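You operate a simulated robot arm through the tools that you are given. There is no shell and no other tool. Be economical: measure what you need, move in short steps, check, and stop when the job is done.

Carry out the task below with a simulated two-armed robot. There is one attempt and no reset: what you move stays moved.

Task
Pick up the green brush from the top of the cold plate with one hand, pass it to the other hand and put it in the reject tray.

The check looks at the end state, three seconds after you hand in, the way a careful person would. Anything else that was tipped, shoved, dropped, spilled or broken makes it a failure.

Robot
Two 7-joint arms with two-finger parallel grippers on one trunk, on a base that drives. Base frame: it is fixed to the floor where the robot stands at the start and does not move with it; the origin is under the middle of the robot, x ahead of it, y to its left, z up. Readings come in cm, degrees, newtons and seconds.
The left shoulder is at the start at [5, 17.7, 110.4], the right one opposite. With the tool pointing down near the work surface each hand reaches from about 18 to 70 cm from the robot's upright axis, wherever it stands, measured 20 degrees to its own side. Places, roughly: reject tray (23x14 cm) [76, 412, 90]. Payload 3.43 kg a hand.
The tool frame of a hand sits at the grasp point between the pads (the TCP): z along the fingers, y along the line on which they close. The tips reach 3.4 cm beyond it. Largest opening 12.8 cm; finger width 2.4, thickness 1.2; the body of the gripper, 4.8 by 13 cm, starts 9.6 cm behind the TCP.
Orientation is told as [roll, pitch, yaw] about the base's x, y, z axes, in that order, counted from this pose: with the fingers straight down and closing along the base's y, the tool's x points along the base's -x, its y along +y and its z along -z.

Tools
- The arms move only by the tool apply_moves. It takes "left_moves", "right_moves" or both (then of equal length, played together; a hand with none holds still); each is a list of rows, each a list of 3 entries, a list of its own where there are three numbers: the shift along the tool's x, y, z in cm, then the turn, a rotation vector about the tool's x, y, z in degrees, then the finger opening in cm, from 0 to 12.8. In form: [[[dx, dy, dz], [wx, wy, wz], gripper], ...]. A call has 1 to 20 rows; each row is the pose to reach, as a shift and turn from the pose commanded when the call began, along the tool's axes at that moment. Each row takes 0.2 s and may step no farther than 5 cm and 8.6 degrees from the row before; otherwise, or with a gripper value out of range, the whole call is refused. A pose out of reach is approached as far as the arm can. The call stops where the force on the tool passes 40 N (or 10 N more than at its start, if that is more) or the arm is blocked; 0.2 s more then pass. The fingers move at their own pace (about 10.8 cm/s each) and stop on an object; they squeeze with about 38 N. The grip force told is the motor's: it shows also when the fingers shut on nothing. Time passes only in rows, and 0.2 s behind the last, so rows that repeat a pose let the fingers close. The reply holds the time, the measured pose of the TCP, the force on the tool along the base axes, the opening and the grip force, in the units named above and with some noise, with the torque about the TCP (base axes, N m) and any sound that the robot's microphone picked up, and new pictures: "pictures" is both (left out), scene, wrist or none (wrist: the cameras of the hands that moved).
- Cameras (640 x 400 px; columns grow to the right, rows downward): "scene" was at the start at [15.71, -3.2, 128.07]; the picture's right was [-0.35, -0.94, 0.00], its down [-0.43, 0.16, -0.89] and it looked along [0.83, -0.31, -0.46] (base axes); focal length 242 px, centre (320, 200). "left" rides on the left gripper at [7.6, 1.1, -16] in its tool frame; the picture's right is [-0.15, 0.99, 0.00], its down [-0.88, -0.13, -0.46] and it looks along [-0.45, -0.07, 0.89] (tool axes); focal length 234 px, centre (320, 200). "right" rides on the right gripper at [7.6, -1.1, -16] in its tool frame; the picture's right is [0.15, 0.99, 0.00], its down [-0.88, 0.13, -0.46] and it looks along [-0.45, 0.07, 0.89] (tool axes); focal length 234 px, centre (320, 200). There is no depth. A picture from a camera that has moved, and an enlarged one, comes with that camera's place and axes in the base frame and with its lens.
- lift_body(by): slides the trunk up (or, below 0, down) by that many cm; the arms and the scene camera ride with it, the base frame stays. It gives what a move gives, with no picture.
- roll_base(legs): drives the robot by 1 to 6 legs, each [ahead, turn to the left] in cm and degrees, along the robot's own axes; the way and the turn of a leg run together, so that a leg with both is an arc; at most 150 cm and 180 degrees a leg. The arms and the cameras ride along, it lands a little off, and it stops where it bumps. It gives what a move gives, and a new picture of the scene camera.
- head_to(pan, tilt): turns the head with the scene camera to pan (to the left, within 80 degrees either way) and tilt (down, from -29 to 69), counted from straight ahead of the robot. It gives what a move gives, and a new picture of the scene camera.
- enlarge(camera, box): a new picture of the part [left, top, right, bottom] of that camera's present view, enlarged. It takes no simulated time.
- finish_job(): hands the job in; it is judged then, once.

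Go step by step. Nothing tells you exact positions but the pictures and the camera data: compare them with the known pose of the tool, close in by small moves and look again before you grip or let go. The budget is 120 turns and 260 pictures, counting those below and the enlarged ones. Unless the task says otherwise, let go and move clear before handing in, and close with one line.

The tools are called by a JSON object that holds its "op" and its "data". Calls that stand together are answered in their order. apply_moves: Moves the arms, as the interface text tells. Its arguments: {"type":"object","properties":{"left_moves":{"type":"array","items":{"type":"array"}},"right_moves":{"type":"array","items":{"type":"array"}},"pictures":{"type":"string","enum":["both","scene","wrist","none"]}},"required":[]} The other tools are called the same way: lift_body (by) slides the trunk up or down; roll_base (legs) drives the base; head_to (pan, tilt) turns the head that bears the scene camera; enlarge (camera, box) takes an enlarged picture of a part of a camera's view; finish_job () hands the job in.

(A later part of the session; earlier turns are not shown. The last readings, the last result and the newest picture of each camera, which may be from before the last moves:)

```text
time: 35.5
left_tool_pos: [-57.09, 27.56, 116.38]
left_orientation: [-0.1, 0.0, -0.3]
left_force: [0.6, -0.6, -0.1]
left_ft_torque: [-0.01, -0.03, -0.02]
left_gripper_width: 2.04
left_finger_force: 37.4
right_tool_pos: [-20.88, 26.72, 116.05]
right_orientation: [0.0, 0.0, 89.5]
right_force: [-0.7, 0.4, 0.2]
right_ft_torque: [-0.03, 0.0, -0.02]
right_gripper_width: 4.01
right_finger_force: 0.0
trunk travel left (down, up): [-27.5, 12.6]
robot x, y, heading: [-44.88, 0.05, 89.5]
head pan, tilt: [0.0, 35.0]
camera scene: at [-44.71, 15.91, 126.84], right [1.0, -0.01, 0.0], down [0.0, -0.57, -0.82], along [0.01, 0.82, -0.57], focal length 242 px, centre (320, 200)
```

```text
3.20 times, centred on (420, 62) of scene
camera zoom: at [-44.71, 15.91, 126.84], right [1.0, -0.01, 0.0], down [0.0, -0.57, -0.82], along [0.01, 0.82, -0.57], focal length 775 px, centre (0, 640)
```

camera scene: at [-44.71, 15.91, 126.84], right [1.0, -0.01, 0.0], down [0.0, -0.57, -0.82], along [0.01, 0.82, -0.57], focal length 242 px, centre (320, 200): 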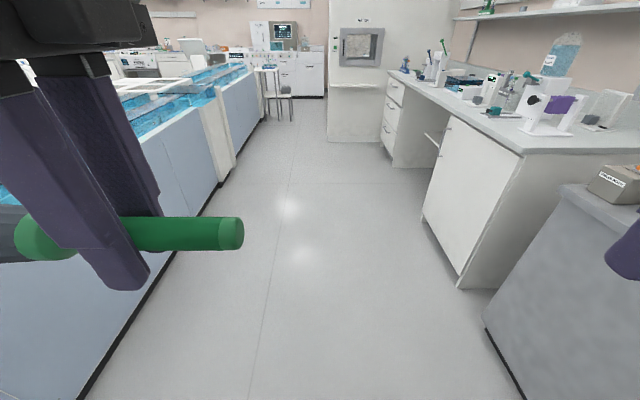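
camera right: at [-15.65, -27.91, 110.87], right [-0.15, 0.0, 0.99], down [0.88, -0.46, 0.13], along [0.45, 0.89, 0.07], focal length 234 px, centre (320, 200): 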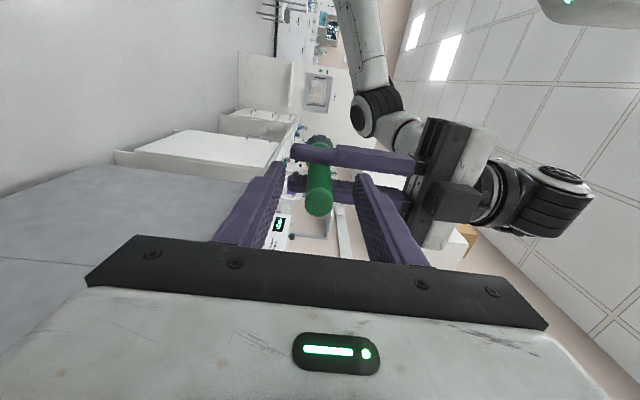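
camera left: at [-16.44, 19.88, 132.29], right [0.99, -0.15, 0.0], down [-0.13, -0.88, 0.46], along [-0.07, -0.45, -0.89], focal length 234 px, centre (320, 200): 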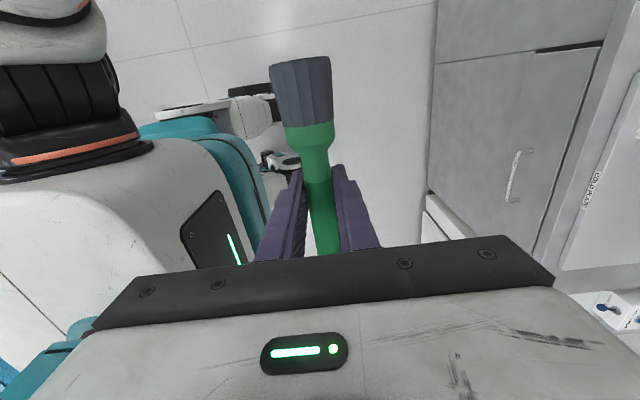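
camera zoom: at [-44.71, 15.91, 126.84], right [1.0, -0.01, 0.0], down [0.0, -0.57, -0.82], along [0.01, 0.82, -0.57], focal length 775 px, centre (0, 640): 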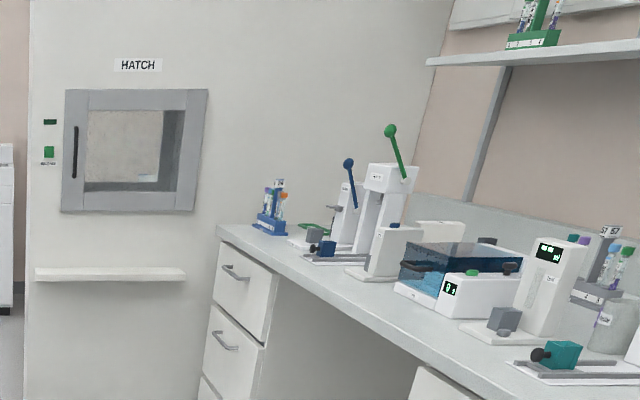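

The tray at y = 412 lies beyond the HATCH partition (front at y≈348, its free edge at x≈-30). I'll drive up the aisle, drifting to x≈-90, to look round it.

{"op": "roll_base", "data": {"legs": [[0, 10.5], [130, 0], [110, 0], [0, -10]]}}

{"op": "head_to", "data": {"pan": -20, "tilt": 20}}

```text
time: 48.7
left_tool_pos: [-98.56, 263.81, 116.25]
left_orientation: [0.0, 0.1, -0.2]
left_force: [0.7, 0.3, -0.8]
left_ft_torque: [0.01, -0.03, 0.0]
left_gripper_width: 2.03
left_finger_force: 38.4
right_tool_pos: [-62.35, 263.25, 115.91]
right_orientation: [0.1, 0.0, 89.8]
right_force: [0.4, 0.9, 0.4]
right_ft_torque: [0.0, 0.03, 0.0]
right_gripper_width: 4.0
right_finger_force: 0.1
trunk travel left (down, up): [-27.5, 12.6]
robot x, y, heading: [-86.16, 236.22, 89.7]
head pan, tilt: [0.0, 35.0]
camera scene: at [-86.21, 252.24, 126.84], right [1.0, 0.0, 0.0], down [0.0, -0.57, -0.82], along [0.0, 0.82, -0.57], focal length 242 px, centre (320, 200)
```

scene: 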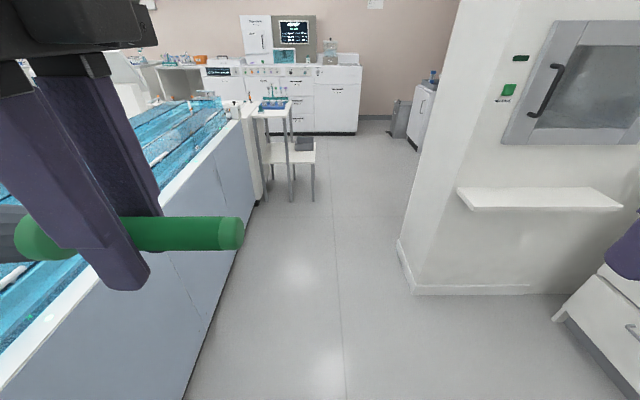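

```text
time: 49.5
left_tool_pos: [-98.7, 263.87, 116.17]
left_orientation: [0.1, 0.0, -0.1]
left_force: [-0.4, -0.2, -1.2]
left_ft_torque: [0.03, 0.02, 0.02]
left_gripper_width: 2.06
left_finger_force: 37.5
right_tool_pos: [-62.37, 263.27, 115.93]
right_orientation: [0.1, 0.0, 89.9]
right_force: [1.1, 0.4, 0.3]
right_ft_torque: [-0.01, -0.02, 0.01]
right_gripper_width: 4.01
right_finger_force: 0.1
trunk travel left (down, up): [-27.5, 12.6]
robot x, y, heading: [-86.48, 236.2, 89.9]
head pan, tilt: [-20.0, 20.0]
camera scene: at [-83.06, 252.18, 129.22], right [0.94, -0.34, 0.0], down [-0.12, -0.32, -0.94], along [0.32, 0.88, -0.34], focal length 242 px, centre (320, 200)
```

scene: 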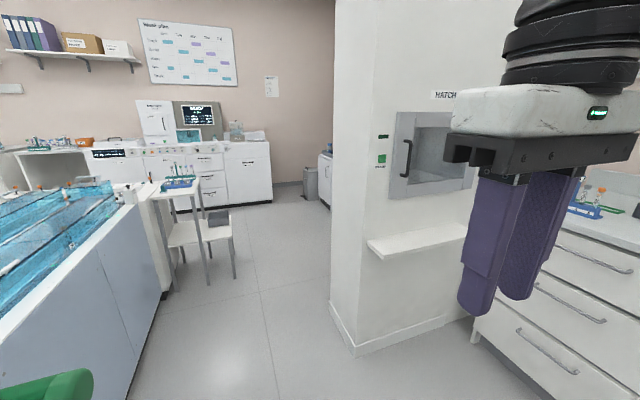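

The partition spans y≈338–380 with its edge at x≈-31, and a chair sits near x≈-95, y≈430. I need accurate clearances, so I'll enlarge the chair and look down at my own footprint.

{"op": "enlarge", "data": {"camera": "scene", "box": [120, 150, 360, 300]}}

{"op": "head_to", "data": {"pan": -60, "tilt": 69}}

{"op": "head_to", "data": {"pan": 0, "tilt": 69}}

```text
2.67 times, centred on (240, 225) of scene
camera zoom: at [-83.06, 252.18, 129.22], right [0.94, -0.34, 0.0], down [-0.12, -0.32, -0.94], along [0.32, 0.88, -0.34], focal length 646 px, centre (533, 133)
```

zoom: 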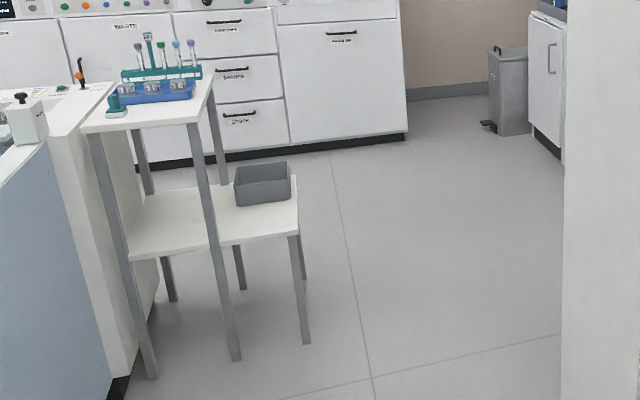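

```text
time: 50.7
left_tool_pos: [-98.6, 263.83, 116.22]
left_orientation: [0.0, 0.0, -0.2]
left_force: [-0.3, -0.3, 0.4]
left_ft_torque: [-0.04, 0.02, 0.0]
left_gripper_width: 2.05
left_finger_force: 37.5
right_tool_pos: [-62.35, 263.19, 115.98]
right_orientation: [0.2, 0.0, 89.7]
right_force: [-0.7, 0.0, -0.5]
right_ft_torque: [-0.01, 0.03, 0.03]
right_gripper_width: 4.0
right_finger_force: 0.0
trunk travel left (down, up): [-27.5, 12.6]
robot x, y, heading: [-86.05, 236.16, 89.8]
head pan, tilt: [-60.0, 68.8]
camera scene: at [-81.42, 246.22, 122.48], right [0.5, -0.87, 0.0], down [-0.81, -0.46, -0.36], along [0.31, 0.18, -0.93], focal length 242 px, centre (320, 200)
```

scene: 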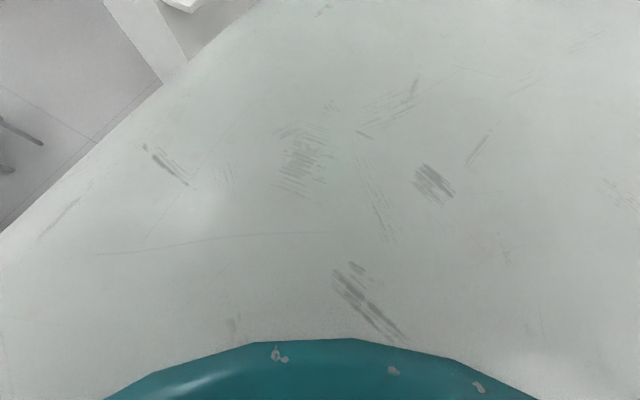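

```text
time: 52.0
left_tool_pos: [-98.61, 263.73, 116.32]
left_orientation: [-0.1, -0.1, -0.2]
left_force: [0.2, -0.4, 0.0]
left_ft_torque: [0.01, -0.01, 0.0]
left_gripper_width: 2.06
left_finger_force: 38.1
right_tool_pos: [-62.42, 263.17, 115.94]
right_orientation: [0.2, -0.1, 89.9]
right_force: [0.2, -0.7, -0.1]
right_ft_torque: [-0.03, -0.02, 0.03]
right_gripper_width: 4.01
right_finger_force: 0.1
trunk travel left (down, up): [-27.5, 12.6]
robot x, y, heading: [-86.47, 236.25, 90.0]
head pan, tilt: [0.0, 68.8]
camera scene: at [-86.25, 249.03, 122.47], right [1.0, 0.0, 0.0], down [0.0, -0.93, -0.36], along [0.0, 0.36, -0.93], focal length 242 px, centre (320, 200)
```

scene: 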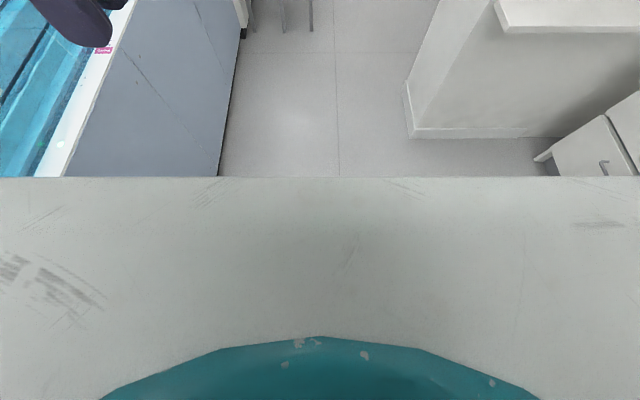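

The obstacle is a small table with a low shelf (legs at x -93…-135, y 430–470); the gap to the partition corner is about 80 cm. My right elbow sticks out ~45 cm, so I'll tuck it by reaching the right hand forward/inward, then look.

{"op": "apply_moves", "data": {"right_moves": [[[-4, 2.5, 0], [0, 0, 0], 4], [[-8, 5, 0], [0, 0, 0], 4], [[-12, 7.5, 0], [0, 0, 0], 4], [[-16, 10, 0], [0, 0, 0], 4], [[-20, 13, 0], [0, 0, 0], 4], [[-24, 16, 0], [0, 0, 0], 4], [[-24, 16, 0], [0, 0, 0], 4]], "pictures": "none"}}

{"op": "head_to", "data": {"pan": -75, "tilt": 20}}

{"op": "head_to", "data": {"pan": 75, "tilt": 20}}

```text
time: 53.6
left_tool_pos: [-98.64, 263.83, 116.25]
left_orientation: [0.0, 0.0, -0.2]
left_force: [0.7, -0.2, -1.1]
left_ft_torque: [0.01, 0.06, -0.01]
left_gripper_width: 2.06
left_finger_force: 37.9
right_tool_pos: [-78.21, 287.38, 115.9]
right_orientation: [0.1, 0.0, 89.8]
right_force: [0.1, -0.5, -0.1]
right_ft_torque: [0.0, 0.0, -0.01]
right_gripper_width: 3.99
right_finger_force: 0.0
trunk travel left (down, up): [-27.5, 12.6]
robot x, y, heading: [-86.21, 236.54, 89.8]
head pan, tilt: [0.0, 68.8]
```

```text
time: 55.1
left_tool_pos: [-98.74, 263.76, 116.17]
left_orientation: [0.0, 0.0, -0.3]
left_force: [0.0, -0.4, -0.2]
left_ft_torque: [0.02, 0.0, 0.0]
left_gripper_width: 2.02
left_finger_force: 37.9
right_tool_pos: [-78.23, 287.38, 115.89]
right_orientation: [0.0, 0.0, 89.8]
right_force: [-0.3, 0.0, -0.3]
right_ft_torque: [-0.03, 0.04, 0.01]
right_gripper_width: 4.0
right_finger_force: 0.1
trunk travel left (down, up): [-27.5, 12.6]
robot x, y, heading: [-86.48, 236.62, 89.7]
head pan, tilt: [-75.0, 20.0]
camera scene: at [-77.27, 245.82, 129.22], right [0.26, -0.97, 0.0], down [-0.33, -0.09, -0.94], along [0.91, 0.24, -0.34], focal length 242 px, centre (320, 200)
```

scene: 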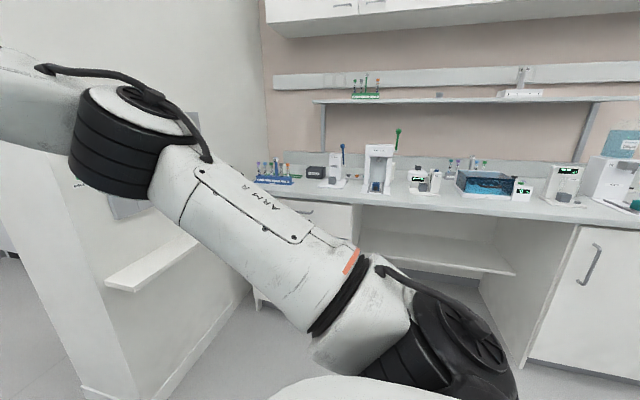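

```text
time: 57.4
left_tool_pos: [-98.67, 263.86, 116.2]
left_orientation: [0.0, 0.1, -0.1]
left_force: [-0.1, -0.5, -1.0]
left_ft_torque: [-0.01, 0.0, 0.01]
left_gripper_width: 2.06
left_finger_force: 37.8
right_tool_pos: [-78.35, 287.36, 115.94]
right_orientation: [0.1, 0.0, 89.9]
right_force: [-0.1, 0.6, 0.8]
right_ft_torque: [-0.03, -0.02, 0.0]
right_gripper_width: 3.99
right_finger_force: 0.0
trunk travel left (down, up): [-27.5, 12.6]
robot x, y, heading: [-86.67, 236.15, 89.8]
head pan, tilt: [75.0, 20.0]
camera scene: at [-95.26, 245.88, 129.23], right [0.26, 0.96, 0.0], down [0.33, -0.09, -0.94], along [-0.91, 0.25, -0.34], focal length 242 px, centre (320, 200)
```

scene: 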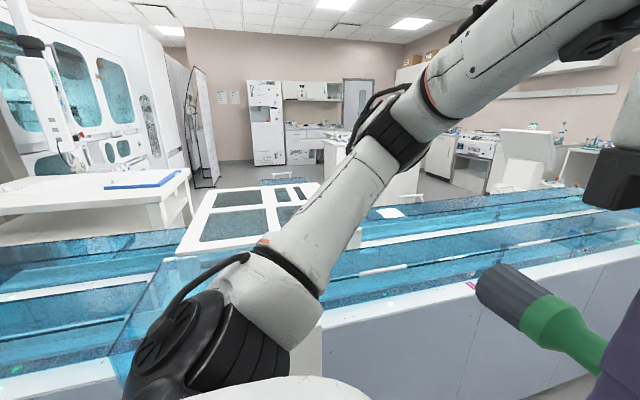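

With the right arm tucked (elbow ~35 cm out), I'll cross the gap perpendicular (heading ~51°) through (-61, 405). First drive to (-99, 358) and turn.

{"op": "roll_base", "data": {"legs": [[0, 6.3], [122, 0], [0, -45]]}}

{"op": "head_to", "data": {"pan": 0, "tilt": 35}}

{"op": "head_to", "data": {"pan": -45, "tilt": 30}}

{"op": "head_to", "data": {"pan": 30, "tilt": 55}}

```text
time: 66.2
left_tool_pos: [-91.44, 386.84, 116.26]
left_orientation: [0.0, 0.0, -39.0]
left_force: [1.0, -0.6, -0.2]
left_ft_torque: [-0.03, 0.03, 0.0]
left_gripper_width: 2.04
left_finger_force: 38.1
right_tool_pos: [-60.75, 392.26, 115.95]
right_orientation: [0.1, -0.1, 51.0]
right_force: [-0.3, 0.4, -0.2]
right_ft_torque: [0.02, 0.0, -0.02]
right_gripper_width: 3.96
right_finger_force: 0.1
trunk travel left (down, up): [-27.5, 12.6]
robot x, y, heading: [-99.25, 357.83, 51.1]
head pan, tilt: [75.0, 20.0]
camera scene: at [-99.93, 370.77, 129.23], right [0.81, 0.59, 0.0], down [0.2, -0.28, -0.94], along [-0.55, 0.76, -0.34], focal length 242 px, centre (320, 200)
```

scene: 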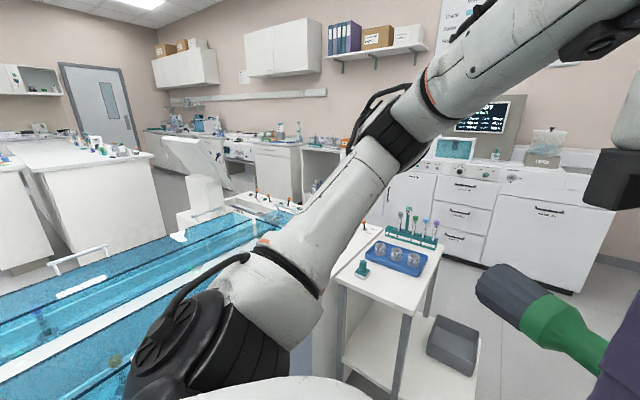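

```text
time: 67.7
left_tool_pos: [-91.39, 386.84, 116.27]
left_orientation: [-0.1, 0.0, -39.1]
left_force: [-0.1, -0.3, -0.8]
left_ft_torque: [-0.02, -0.01, 0.03]
left_gripper_width: 2.07
left_finger_force: 37.5
right_tool_pos: [-60.8, 392.39, 115.93]
right_orientation: [0.1, 0.0, 51.0]
right_force: [0.0, 0.3, 0.4]
right_ft_torque: [-0.02, 0.01, 0.0]
right_gripper_width: 4.0
right_finger_force: 0.1
trunk travel left (down, up): [-27.5, 12.6]
robot x, y, heading: [-98.87, 357.59, 51.0]
head pan, tilt: [0.0, 35.0]
camera scene: at [-88.94, 370.11, 126.84], right [0.78, -0.63, 0.0], down [-0.36, -0.45, -0.82], along [0.51, 0.64, -0.57], focal length 242 px, centre (320, 200)
```

scene: 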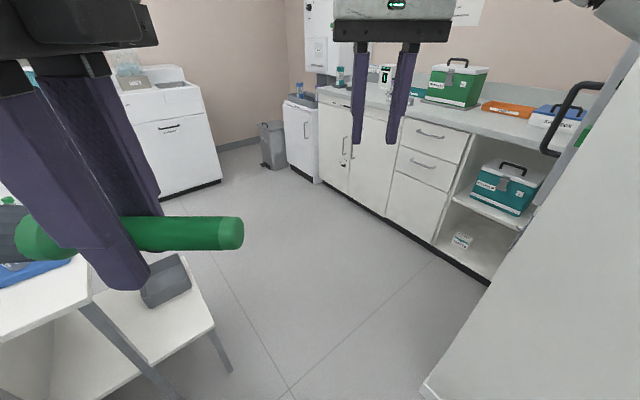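

```text
time: 68.8
left_tool_pos: [-91.42, 386.77, 116.28]
left_orientation: [0.0, 0.0, -39.1]
left_force: [-0.4, -0.1, -1.4]
left_ft_torque: [0.01, -0.01, -0.02]
left_gripper_width: 2.05
left_finger_force: 38.2
right_tool_pos: [-60.69, 392.29, 115.91]
right_orientation: [0.1, 0.0, 51.1]
right_force: [0.4, -0.2, -0.2]
right_ft_torque: [-0.02, -0.01, -0.03]
right_gripper_width: 3.97
right_finger_force: 0.0
trunk travel left (down, up): [-27.5, 12.6]
robot x, y, heading: [-98.99, 357.9, 51.1]
head pan, tilt: [-45.0, 30.0]
camera scene: at [-85.48, 364.22, 127.62], right [0.11, -0.99, 0.0], down [-0.5, -0.05, -0.87], along [0.86, 0.09, -0.5], focal length 242 px, centre (320, 200)
```

scene: 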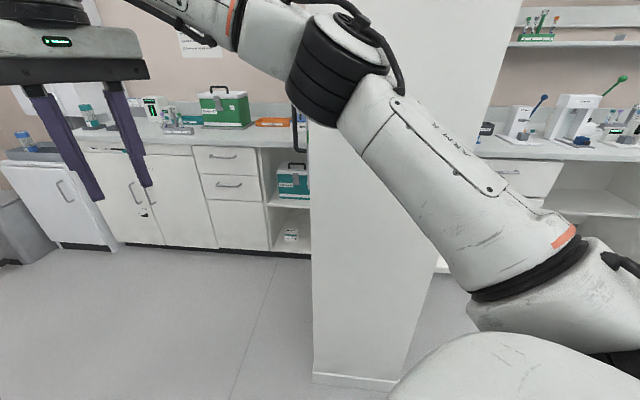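

```text
time: 70.3
left_tool_pos: [-91.25, 386.88, 116.25]
left_orientation: [0.0, -0.1, -39.0]
left_force: [-3.1, 9.3, -1.7]
left_ft_torque: [-1.43, -0.57, -0.17]
left_gripper_width: 2.04
left_finger_force: 38.2
right_tool_pos: [-60.81, 392.26, 115.83]
right_orientation: [0.1, 0.1, 51.0]
right_force: [0.7, 0.6, -0.1]
right_ft_torque: [0.03, 0.02, 0.01]
right_gripper_width: 4.01
right_finger_force: 0.1
trunk travel left (down, up): [-27.5, 12.6]
robot x, y, heading: [-98.98, 357.94, 51.2]
head pan, tilt: [30.0, 55.0]
camera scene: at [-93.24, 370.42, 124.09], right [0.99, -0.17, 0.0], down [-0.14, -0.8, -0.58], along [0.1, 0.57, -0.81], focal length 242 px, centre (320, 200)
```

scene: 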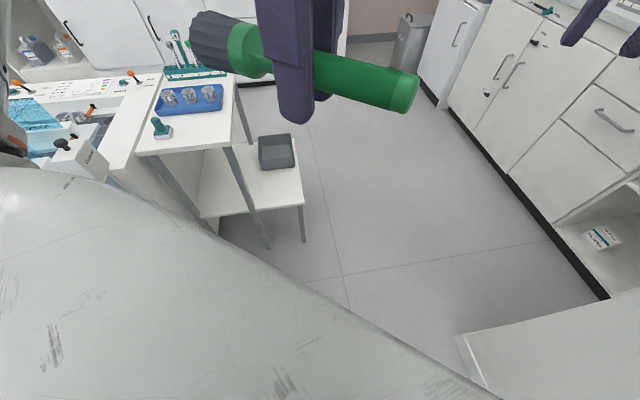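

The tray is the orange one on the bench behind the partition; clearances along this heading are ≈43 cm right and ≈40 cm left. The left hand showed ~9 N during that last head turn, so I'll turn the head back and check the brush.

{"op": "head_to", "data": {"pan": 0, "tilt": 35}}

{"op": "enlarge", "data": {"camera": "left", "box": [160, 20, 480, 280]}}

```text
time: 71.2
left_tool_pos: [-91.38, 386.81, 116.25]
left_orientation: [0.1, 0.0, -39.1]
left_force: [0.1, 0.1, -0.1]
left_ft_torque: [0.0, -0.03, 0.0]
left_gripper_width: 2.05
left_finger_force: 37.5
right_tool_pos: [-60.74, 392.39, 115.78]
right_orientation: [0.2, 0.0, 50.9]
right_force: [0.1, 1.0, -0.3]
right_ft_torque: [0.01, 0.01, 0.02]
right_gripper_width: 4.01
right_finger_force: 0.1
trunk travel left (down, up): [-27.5, 12.6]
robot x, y, heading: [-99.26, 358.12, 50.9]
head pan, tilt: [0.0, 35.0]
camera scene: at [-88.94, 370.11, 126.84], right [0.78, -0.63, 0.0], down [-0.36, -0.45, -0.82], along [0.51, 0.64, -0.57], focal length 242 px, centre (320, 200)
```

scene: 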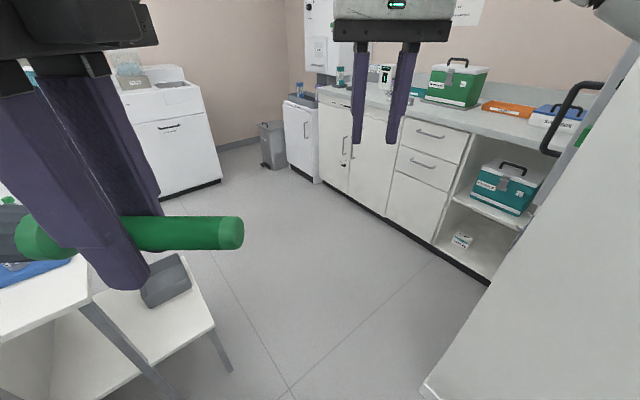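

```text
1.54 times, centred on (320, 150) of left
camera zoom: at [-96.62, 392.41, 132.3], right [0.74, 0.68, 0.0], down [0.6, -0.66, 0.46], along [0.31, -0.34, -0.89], focal length 360 px, centre (320, 277)
```

zoom: 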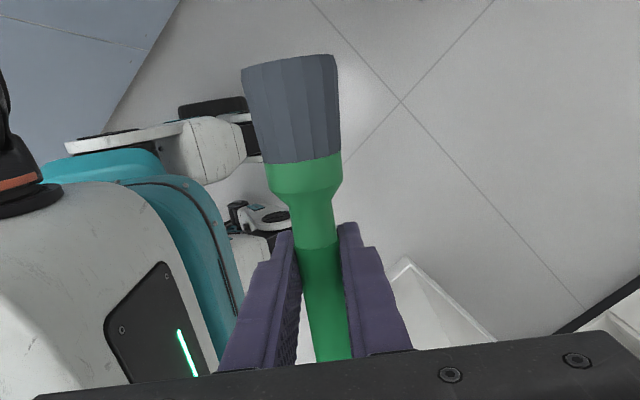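

The brush grip is unchanged and the force is gone. Now drive through the gap 90 cm and turn to face the bench.

{"op": "roll_base", "data": {"legs": [[90, 0], [0, -51]]}}

{"op": "head_to", "data": {"pan": -10, "tilt": 25}}

```text
time: 78.3
left_tool_pos: [-14.91, 440.19, 116.24]
left_orientation: [-0.1, 0.1, -90.0]
left_force: [0.0, -0.7, -0.4]
left_ft_torque: [0.01, -0.02, -0.01]
left_gripper_width: 2.07
left_finger_force: 37.6
right_tool_pos: [8.59, 419.82, 115.78]
right_orientation: [0.1, 0.0, -0.2]
right_force: [0.0, -0.6, 0.3]
right_ft_torque: [0.02, 0.02, 0.04]
right_gripper_width: 4.0
right_finger_force: 0.1
trunk travel left (down, up): [-27.5, 12.6]
robot x, y, heading: [-42.34, 427.67, -0.2]
head pan, tilt: [0.0, 35.0]
camera scene: at [-26.35, 427.87, 126.84], right [0.0, -1.0, 0.0], down [-0.57, 0.0, -0.82], along [0.82, 0.0, -0.57], focal length 242 px, centre (320, 200)
```

scene: 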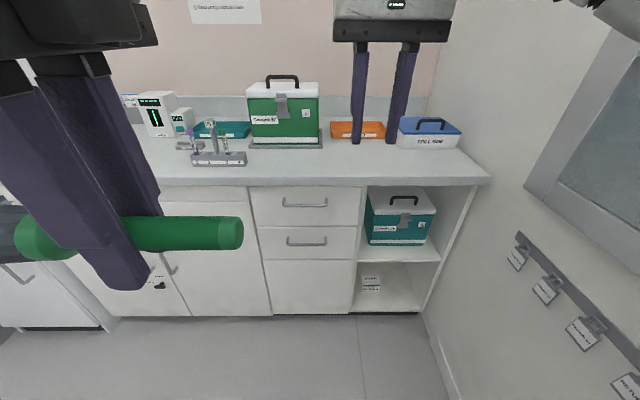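

```text
time: 79.0
left_tool_pos: [-15.0, 440.23, 116.2]
left_orientation: [0.0, -0.1, -90.1]
left_force: [-0.2, 0.4, -0.2]
left_ft_torque: [0.02, -0.01, -0.01]
left_gripper_width: 2.04
left_finger_force: 38.1
right_tool_pos: [8.55, 419.75, 115.88]
right_orientation: [0.1, 0.1, -0.2]
right_force: [-0.7, 0.1, -0.3]
right_ft_torque: [0.01, -0.01, 0.0]
right_gripper_width: 3.98
right_finger_force: 0.0
trunk travel left (down, up): [-27.5, 12.6]
robot x, y, heading: [-42.43, 427.71, -0.0]
head pan, tilt: [-10.0, 25.0]
camera scene: at [-26.09, 426.3, 128.41], right [-0.18, -0.98, 0.0], down [-0.42, 0.07, -0.91], along [0.89, -0.16, -0.42], focal length 242 px, centre (320, 200)
```

scene: 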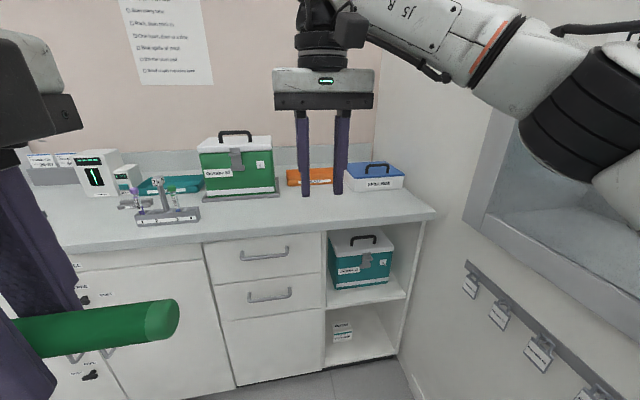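

Now I see the orange tray between a green case and a blue box. I'll read the labels to confirm which one is the reject tray.

{"op": "enlarge", "data": {"camera": "scene", "box": [260, 130, 420, 230]}}

{"op": "enlarge", "data": {"camera": "scene", "box": [70, 0, 290, 230]}}

```text
4.00 times, centred on (340, 180) of scene
camera zoom: at [-26.09, 426.3, 128.41], right [-0.18, -0.98, 0.0], down [-0.42, 0.07, -0.91], along [0.89, -0.16, -0.42], focal length 968 px, centre (240, 280)
```

zoom: 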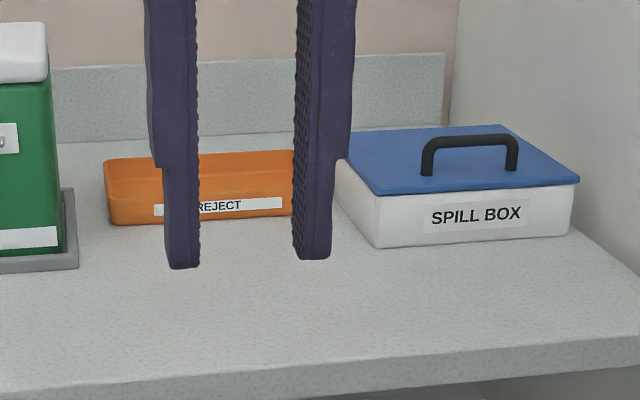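

```text
1.74 times, centred on (180, 115) of scene
camera zoom: at [-26.09, 426.3, 128.41], right [-0.18, -0.98, 0.0], down [-0.42, 0.07, -0.91], along [0.89, -0.16, -0.42], focal length 421 px, centre (564, 348)
```

zoom: 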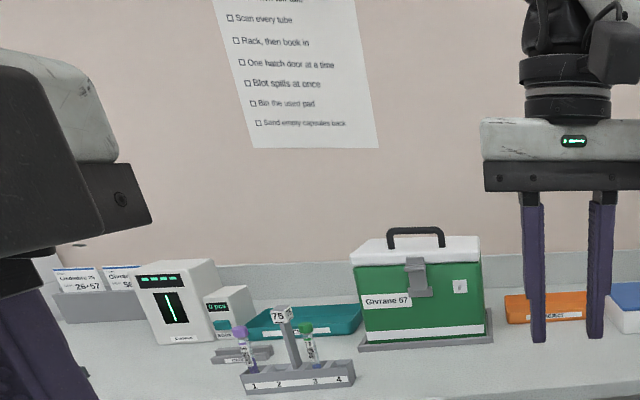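

REJECT tray confirmed: orange, long side along y, about x 69–83, y 400–423. The green case (y ≥ 427, top z≈113) stands to its left, so I'll raise the trunk for forearm clearance and shift the right hand right of the tray zone.

{"op": "lift_body", "data": {"by": 12}}

{"op": "apply_moves", "data": {"right_moves": [[[1.5, -3, 0], [0, 0, 0], 4], [[3, -6, 0], [0, 0, 0], 4], [[4.5, -9, 0], [0, 0, 0], 4], [[6, -12, 0], [0, 0, 0], 4], [[6, -12, 0], [0, 0, 0], 4]], "pictures": "none"}}

{"op": "head_to", "data": {"pan": -70, "tilt": 20}}

```text
time: 80.5
left_tool_pos: [-14.83, 440.26, 128.31]
left_orientation: [0.0, 0.0, -90.2]
left_force: [0.5, 0.0, -0.9]
left_ft_torque: [0.0, 0.03, 0.0]
left_gripper_width: 2.07
left_finger_force: 37.8
right_tool_pos: [8.66, 419.73, 127.87]
right_orientation: [0.1, 0.0, -0.1]
right_force: [-0.4, -0.8, 0.3]
right_ft_torque: [-0.01, 0.03, 0.01]
right_gripper_width: 4.0
right_finger_force: 0.1
trunk travel left (down, up): [-39.5, 0.6]
robot x, y, heading: [-42.21, 427.81, -0.1]
head pan, tilt: [-10.0, 25.0]
```

```text
time: 81.7
left_tool_pos: [-14.88, 440.14, 128.19]
left_orientation: [0.0, 0.1, -90.1]
left_force: [0.7, -0.3, -0.9]
left_ft_torque: [-0.03, 0.02, 0.03]
left_gripper_width: 2.07
left_finger_force: 38.1
right_tool_pos: [2.64, 407.64, 127.97]
right_orientation: [0.1, 0.0, -0.1]
right_force: [0.8, 0.6, 0.3]
right_ft_torque: [0.03, -0.01, 0.03]
right_gripper_width: 3.98
right_finger_force: 0.0
trunk travel left (down, up): [-39.5, 0.6]
robot x, y, heading: [-42.17, 427.91, 0.3]
head pan, tilt: [-10.0, 25.0]
```

```text
time: 83.0
left_tool_pos: [-14.94, 440.21, 128.28]
left_orientation: [-0.1, -0.1, -90.1]
left_force: [-1.1, 0.1, -1.2]
left_ft_torque: [-0.05, 0.0, 0.03]
left_gripper_width: 2.06
left_finger_force: 37.6
right_tool_pos: [2.71, 407.63, 128.03]
right_orientation: [0.1, 0.1, -0.2]
right_force: [1.0, 0.8, -0.7]
right_ft_torque: [-0.02, -0.03, 0.01]
right_gripper_width: 4.0
right_finger_force: 0.0
trunk travel left (down, up): [-39.5, 0.6]
robot x, y, heading: [-41.92, 427.72, 0.1]
head pan, tilt: [-70.0, 20.0]
camera scene: at [-31.99, 419.16, 141.23], right [-0.94, -0.34, 0.0], down [-0.12, 0.32, -0.94], along [0.32, -0.88, -0.34], focal length 242 px, centre (320, 200)
```

scene: 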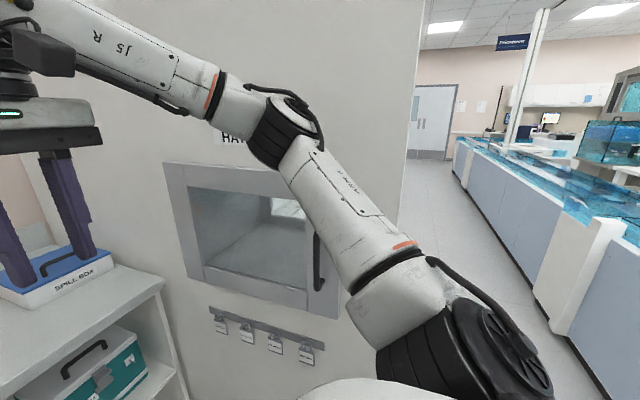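

The right elbow clears the partition by ~6 cm at y = 422 and rides above the hatch frame. Drive in with a small sidestep, ending square to the bench at about (19, 422).

{"op": "roll_base", "data": {"legs": [[0, -10], [32, 0], [0, 10], [29, 0]]}}

{"op": "head_to", "data": {"pan": -10, "tilt": 35}}

```text
time: 87.9
left_tool_pos: [39.62, 434.49, 128.36]
left_orientation: [-0.1, 0.1, -90.2]
left_force: [-1.3, 0.3, -0.7]
left_ft_torque: [0.0, -0.05, 0.0]
left_gripper_width: 2.05
left_finger_force: 38.1
right_tool_pos: [57.01, 401.92, 127.89]
right_orientation: [0.1, 0.0, -0.3]
right_force: [-0.3, -0.2, 0.4]
right_ft_torque: [-0.02, -0.06, -0.02]
right_gripper_width: 3.98
right_finger_force: 0.0
trunk travel left (down, up): [-39.5, 0.6]
robot x, y, heading: [12.09, 422.15, -0.3]
head pan, tilt: [-70.0, 20.0]
stopped in leg 4: the robot was blocked; the commanded pose is now the measured one
camera scene: at [22.37, 413.39, 141.24], right [-0.94, -0.34, 0.0], down [-0.11, 0.32, -0.94], along [0.32, -0.88, -0.34], focal length 242 px, centre (320, 200)
```

scene: 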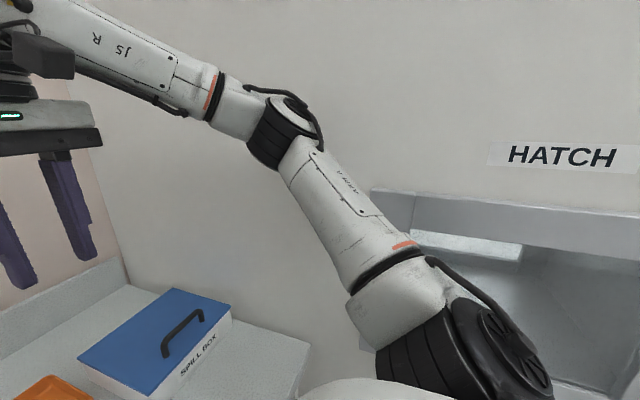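

```text
time: 89.2
left_tool_pos: [39.69, 434.32, 128.25]
left_orientation: [-0.2, 0.1, -90.2]
left_force: [-0.2, 1.1, -0.8]
left_ft_torque: [-0.02, -0.02, 0.03]
left_gripper_width: 2.04
left_finger_force: 38.0
right_tool_pos: [57.15, 401.84, 127.77]
right_orientation: [0.2, 0.2, -0.4]
right_force: [-0.1, -0.1, 0.9]
right_ft_torque: [0.0, 0.02, -0.01]
right_gripper_width: 3.98
right_finger_force: 0.1
trunk travel left (down, up): [-39.5, 0.6]
robot x, y, heading: [11.98, 422.09, -0.4]
head pan, tilt: [-10.0, 35.0]
camera scene: at [28.07, 420.58, 138.84], right [-0.18, -0.98, 0.0], down [-0.56, 0.1, -0.82], along [0.81, -0.15, -0.57], focal length 242 px, centre (320, 200)
```

scene: 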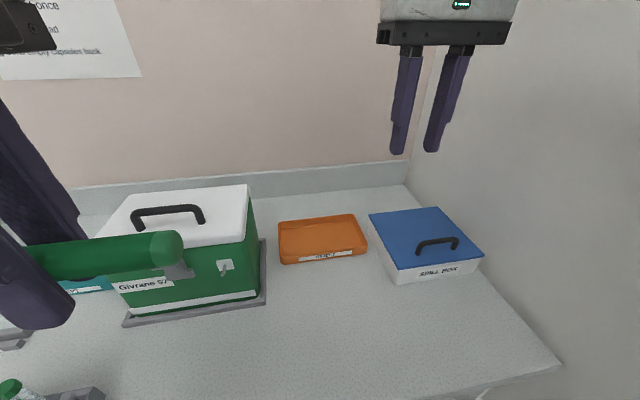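

The base stopped touching the bench plinth at x = 12, so the tray (x 70–84, y 400–422) is at 65 cm reach; I'll tilt the left hand forward about the brush axis to gain reach. First I ease the right hand back a little, out of the left hand's way, and check its elbow.

{"op": "apply_moves", "data": {"right_moves": [[[2, -1, 0], [0, 0, 0], 4], [[4, -2, 0], [0, 0, 0], 4], [[7, -3, 0], [0, 0, 0], 4], [[7, -3, 0], [0, 0, 0], 4]], "pictures": "none"}}

{"op": "head_to", "data": {"pan": -60, "tilt": 15}}

```text
time: 90.2
left_tool_pos: [39.82, 434.46, 128.18]
left_orientation: [-0.3, 0.0, -90.2]
left_force: [0.0, -0.2, -0.4]
left_ft_torque: [-0.03, 0.06, 0.03]
left_gripper_width: 2.04
left_finger_force: 37.6
right_tool_pos: [50.21, 399.03, 127.71]
right_orientation: [0.0, 0.2, -0.4]
right_force: [-0.1, 0.0, 0.8]
right_ft_torque: [-0.04, -0.01, -0.01]
right_gripper_width: 3.99
right_finger_force: 0.0
trunk travel left (down, up): [-39.5, 0.6]
robot x, y, heading: [12.28, 422.18, -0.5]
head pan, tilt: [-10.0, 35.0]
```

```text
time: 91.4
left_tool_pos: [39.77, 434.41, 128.11]
left_orientation: [-0.2, 0.1, -90.2]
left_force: [-0.7, -0.3, -0.6]
left_ft_torque: [-0.01, -0.01, -0.01]
left_gripper_width: 2.08
left_finger_force: 38.1
right_tool_pos: [50.08, 398.98, 127.74]
right_orientation: [0.1, 0.2, -0.4]
right_force: [-1.1, 0.6, 0.0]
right_ft_torque: [0.01, 0.01, 0.02]
right_gripper_width: 4.0
right_finger_force: 0.0
trunk travel left (down, up): [-39.5, 0.6]
robot x, y, heading: [12.14, 422.26, -0.6]
head pan, tilt: [-60.0, 15.0]
camera scene: at [24.06, 414.05, 142.04], right [-0.87, -0.5, 0.0], down [-0.13, 0.22, -0.97], along [0.48, -0.84, -0.26], focal length 242 px, centre (320, 200)
```

scene: 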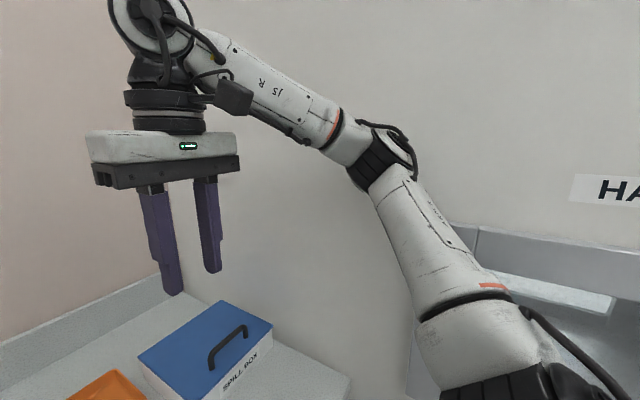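

The right arm is clear of the partition. Now move the left hand forward at height toward the tray, tilting the fingers forward gradually.

{"op": "head_to", "data": {"pan": -10, "tilt": 35}}

{"op": "apply_moves", "data": {"left_moves": [[[-2.4, 3.7, 0], [-4, 0, 0], 0], [[-4.8, 7.4, 0], [-8, 0, 0], 0], [[-7.2, 11.1, 0], [-12, 0, 0], 0], [[-9.6, 14.8, 0], [-16, 0, 0], 0], [[-12, 18.5, 0], [-20, 0, 0], 0], [[-14.4, 22.3, 0], [-25, 0, 0], 0], [[-14.4, 22.3, 0], [-25, 0, 0], 0]]}}

```text
time: 92.5
left_tool_pos: [39.68, 434.3, 128.11]
left_orientation: [-0.2, 0.1, -90.2]
left_force: [0.6, -0.1, -1.3]
left_ft_torque: [-0.01, -0.02, -0.03]
left_gripper_width: 2.08
left_finger_force: 38.3
right_tool_pos: [50.03, 398.8, 127.82]
right_orientation: [0.2, 0.2, -0.4]
right_force: [0.1, -0.8, -0.4]
right_ft_torque: [-0.01, 0.0, -0.03]
right_gripper_width: 3.98
right_finger_force: 0.0
trunk travel left (down, up): [-39.5, 0.6]
robot x, y, heading: [12.21, 422.01, -0.3]
head pan, tilt: [-10.0, 35.0]
camera scene: at [28.08, 420.58, 138.84], right [-0.18, -0.98, 0.0], down [-0.56, 0.1, -0.82], along [0.81, -0.15, -0.57], focal length 242 px, centre (320, 200)
```

scene: 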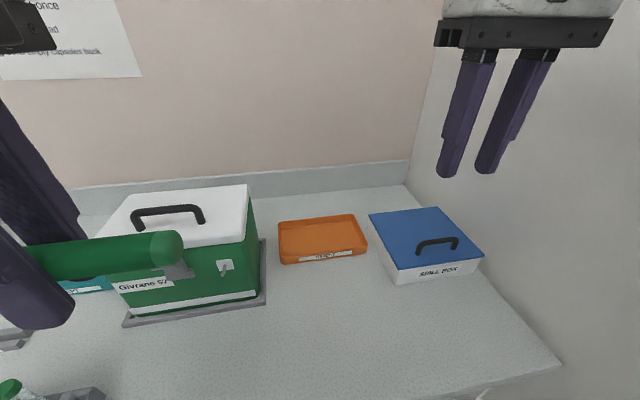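

```text
time: 94.2
left_tool_pos: [61.9, 419.87, 128.01]
left_orientation: [24.9, 0.0, -90.2]
left_force: [0.4, 0.3, 0.1]
left_ft_torque: [-0.02, 0.03, -0.01]
left_gripper_width: 2.04
left_finger_force: 38.0
right_tool_pos: [50.09, 398.9, 127.86]
right_orientation: [0.0, 0.2, -0.4]
right_force: [0.5, 0.2, -0.2]
right_ft_torque: [-0.02, -0.01, 0.0]
right_gripper_width: 4.0
right_finger_force: 0.1
trunk travel left (down, up): [-39.5, 0.6]
robot x, y, heading: [12.45, 422.0, -0.5]
head pan, tilt: [-10.0, 35.0]
camera scene: at [28.05, 420.63, 138.85], right [-0.18, -0.98, 0.0], down [-0.56, 0.1, -0.82], along [0.81, -0.15, -0.57], focal length 242 px, centre (320, 200)
camera left: at [56.31, 427.42, 143.09], right [0.9, -0.15, 0.42], down [-0.31, -0.88, 0.36], along [0.31, -0.45, -0.84], focal length 234 px, centre (320, 200)
```

scene: 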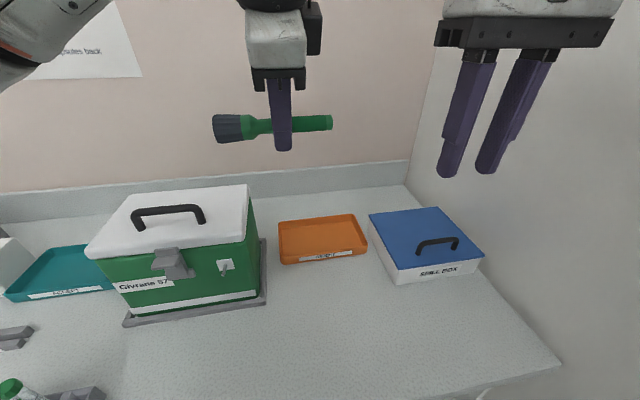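
left: 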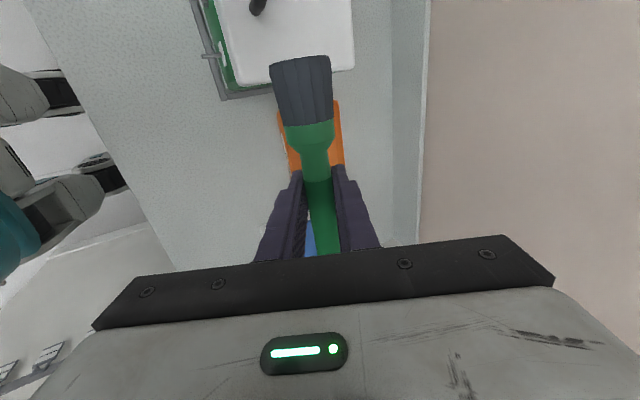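

All good. Move over the tray centre (77, 410.5) and lower to z≈108.

{"op": "apply_moves", "data": {"left_moves": [[[-2.35, 3.4, 1.6], [0, 0, 0], 0], [[-4.7, 6.85, 3.2], [0, 0, 0], 0], [[-7.05, 10.3, 4.8], [0, 0, 0], 0], [[-9.4, 13.7, 6.4], [0, 0, 0], 0], [[-9.4, 12, 10], [0, 0, 0], 0], [[-9.4, 10.3, 13.6], [0, 0, 0], 0], [[-9.4, 8.6, 17.2], [0, 0, 0], 0], [[-9.4, 6.9, 20.9], [0, 0, 0], 0], [[-9.4, 5.2, 24.5], [0, 0, 0], 0], [[-9.4, 5.2, 24.5], [0, 0, 0], 0]]}}

```text
time: 96.5
left_tool_pos: [78.27, 415.01, 110.02]
left_orientation: [25.3, -1.1, -86.5]
left_force: [0.3, -0.5, -0.7]
left_ft_torque: [-0.03, -0.02, -0.05]
left_gripper_width: 2.08
left_finger_force: 38.3
left hand out of reach, approached as far as the arm can: row 3, 4, 5, 6, 7, 8, 9, 10
right_tool_pos: [50.15, 398.99, 127.8]
right_orientation: [0.1, 0.2, -0.3]
right_force: [0.0, -0.2, 0.1]
right_ft_torque: [-0.01, -0.01, 0.0]
right_gripper_width: 3.97
right_finger_force: 0.0
trunk travel left (down, up): [-39.5, 0.6]
robot x, y, heading: [12.18, 422.25, -0.4]
head pan, tilt: [-10.0, 35.0]
stopped in row 10 (left hand): the arm was blocked; the commanded pose is now the measured one
camera scene: at [28.09, 420.62, 138.84], right [-0.18, -0.98, 0.0], down [-0.56, 0.1, -0.82], along [0.81, -0.15, -0.57], focal length 242 px, centre (320, 200)
camera left: at [72.09, 422.39, 124.84], right [0.9, -0.09, 0.42], down [-0.26, -0.89, 0.37], along [0.35, -0.44, -0.83], focal length 234 px, centre (320, 200)
```

scene: 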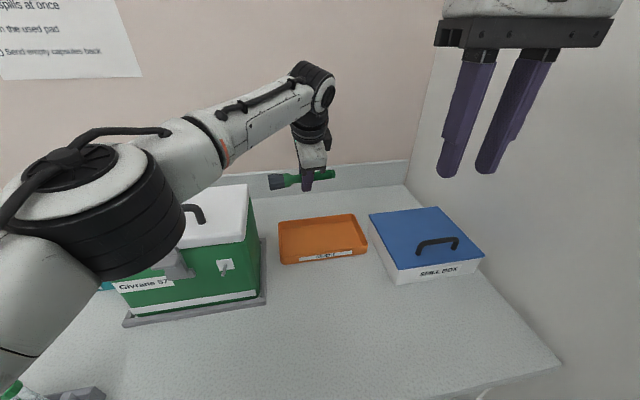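
left: 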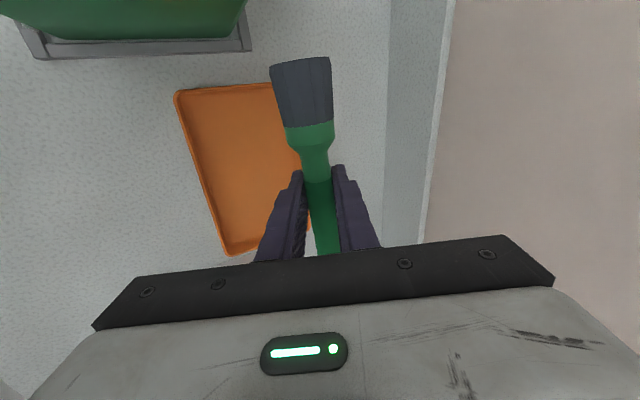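

The left arm runs out of reach at this tilt. Tilting further (40°) pulls the wrist back towards the robot, which solves reach and also keeps the forearm in front of the green case. I'll do that at this height.

{"op": "apply_moves", "data": {"left_moves": [[[0, -1, 0], [-5, -0.5, 1], 0], [[-1, -2, 0.5], [-10, -1, 2], 0], [[-2, -2.5, 1], [-15, -1.5, 3.2], 0], [[-3.2, -2.5, 1], [-15, -1.5, 3.2], 0], [[-4.5, -2.5, 1], [-15, -1.5, 3.2], 0], [[-4.5, -2.5, 1], [-15, -1.5, 3.2], 0]]}}

```text
time: 98.0
left_tool_pos: [76.53, 409.9, 108.04]
left_orientation: [40.3, -0.3, -90.3]
left_force: [0.0, 0.4, -1.0]
left_ft_torque: [-0.01, 0.01, -0.03]
left_gripper_width: 2.05
left_finger_force: 38.6
right_tool_pos: [50.21, 398.93, 127.73]
right_orientation: [0.1, 0.1, -0.4]
right_force: [0.1, 0.8, -0.6]
right_ft_torque: [-0.01, -0.01, 0.0]
right_gripper_width: 4.0
right_finger_force: 0.1
trunk travel left (down, up): [-39.5, 0.6]
robot x, y, heading: [12.19, 422.39, -0.1]
head pan, tilt: [-10.0, 35.0]
camera scene: at [28.08, 420.61, 138.84], right [-0.18, -0.98, 0.0], down [-0.56, 0.1, -0.82], along [0.81, -0.15, -0.57], focal length 242 px, centre (320, 200)
camera left: at [67.11, 417.64, 121.0], right [0.75, -0.15, 0.64], down [-0.4, -0.88, 0.27], along [0.52, -0.46, -0.72], focal length 234 px, centre (320, 200)
```

scene: 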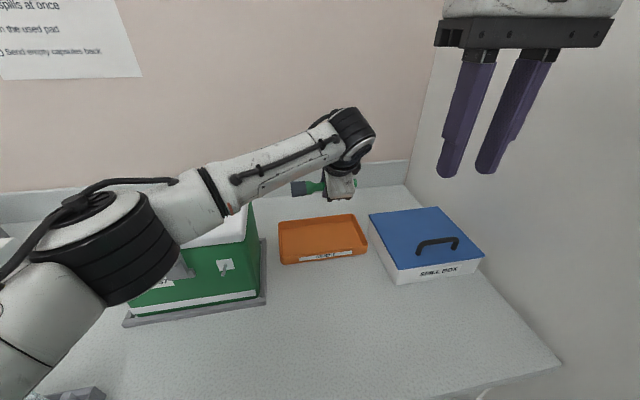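
left: 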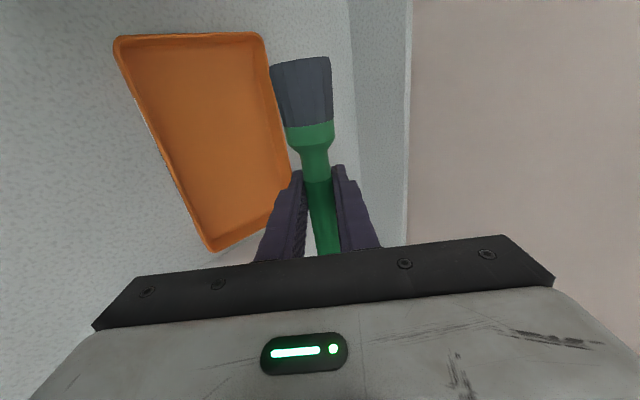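

Now the brush is directly over the tray, in reach. Lower most of the way (to z≈98) and check.

{"op": "apply_moves", "data": {"left_moves": [[[0.5, -1.9, 2.3], [0, 0, 0], 0], [[0.9, -3.9, 4.6], [0, 0, 0], 0], [[0.9, -5.1, 6.1], [0, 0, 0], 0], [[0.9, -6.4, 7.7], [0, 0, 0], 0], [[0.9, -6.4, 7.7], [0, 0, 0], 0]]}}

```text
time: 99.2
left_tool_pos: [76.72, 410.81, 97.95]
left_orientation: [40.3, -0.4, -90.3]
left_force: [-0.2, 0.0, 0.0]
left_ft_torque: [0.0, 0.01, 0.0]
left_gripper_width: 2.06
left_finger_force: 38.3
right_tool_pos: [50.17, 398.93, 127.79]
right_orientation: [0.1, 0.2, -0.4]
right_force: [0.5, -0.3, -0.6]
right_ft_torque: [0.01, -0.01, 0.01]
right_gripper_width: 3.97
right_finger_force: 0.0
trunk travel left (down, up): [-39.5, 0.6]
robot x, y, heading: [12.03, 422.37, -0.2]
head pan, tilt: [-10.0, 35.0]
camera scene: at [28.08, 420.59, 138.84], right [-0.18, -0.98, 0.0], down [-0.56, 0.1, -0.82], along [0.81, -0.15, -0.57], focal length 242 px, centre (320, 200)
camera left: at [67.24, 418.52, 111.02], right [0.75, -0.15, 0.64], down [-0.4, -0.88, 0.27], along [0.52, -0.46, -0.72], focal length 234 px, centre (320, 200)
```

scene: 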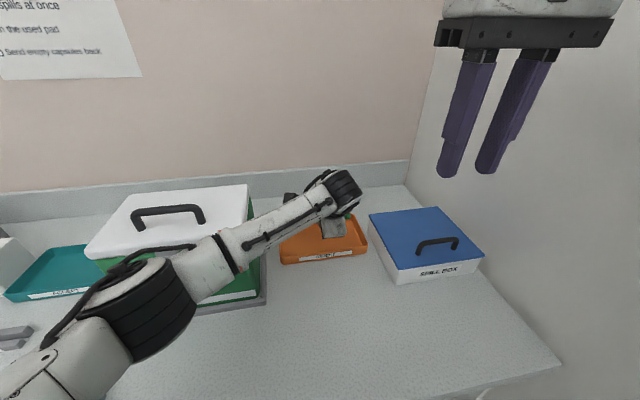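
left: 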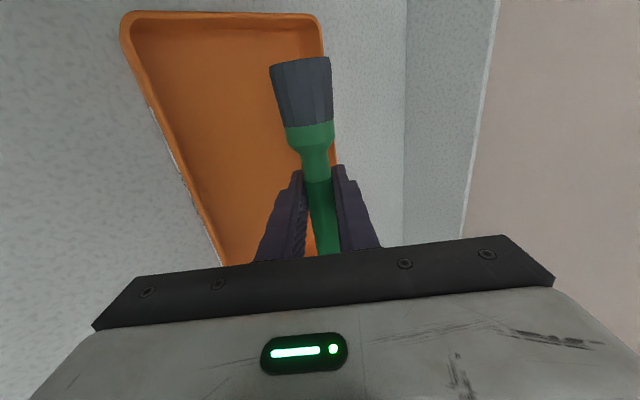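

No contact, and the brush is centred over the tray. Lower the last ~2 cm.

{"op": "apply_moves", "data": {"left_moves": [[[0, -0.6, 0.8], [0, 0, 0], 0], [[0, -1.1, 1.2], [0, 0, 0], 0], [[0, -1.6, 1.5], [0, 0, 0], 0], [[0, -1.6, 1.5], [0, 0, 0], 0]]}}

```text
time: 100.2
left_tool_pos: [76.38, 410.77, 95.87]
left_orientation: [40.2, -0.4, -90.4]
left_force: [-0.6, -0.3, 0.4]
left_ft_torque: [0.0, 0.02, -0.02]
left_gripper_width: 2.08
left_finger_force: 38.3
right_tool_pos: [50.22, 398.92, 127.82]
right_orientation: [0.1, 0.3, -0.4]
right_force: [0.7, 0.4, -0.2]
right_ft_torque: [-0.01, 0.0, 0.01]
right_gripper_width: 4.0
right_finger_force: 0.0
trunk travel left (down, up): [-39.5, 0.6]
robot x, y, heading: [11.76, 422.41, -0.0]
head pan, tilt: [-10.0, 35.0]
camera scene: at [28.08, 420.59, 138.84], right [-0.18, -0.98, 0.0], down [-0.56, 0.1, -0.82], along [0.81, -0.15, -0.57], focal length 242 px, centre (320, 200)
camera left: at [67.0, 418.46, 108.84], right [0.75, -0.15, 0.64], down [-0.4, -0.88, 0.27], along [0.52, -0.46, -0.72], focal length 234 px, centre (320, 200)
```

scene: 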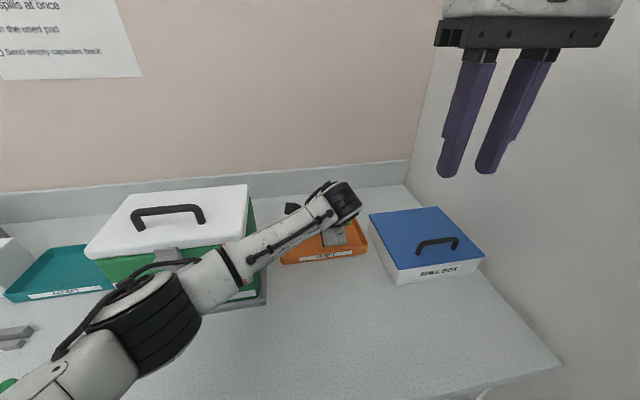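
left: 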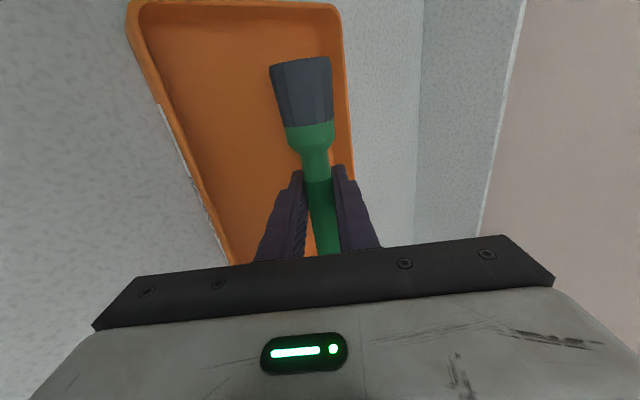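

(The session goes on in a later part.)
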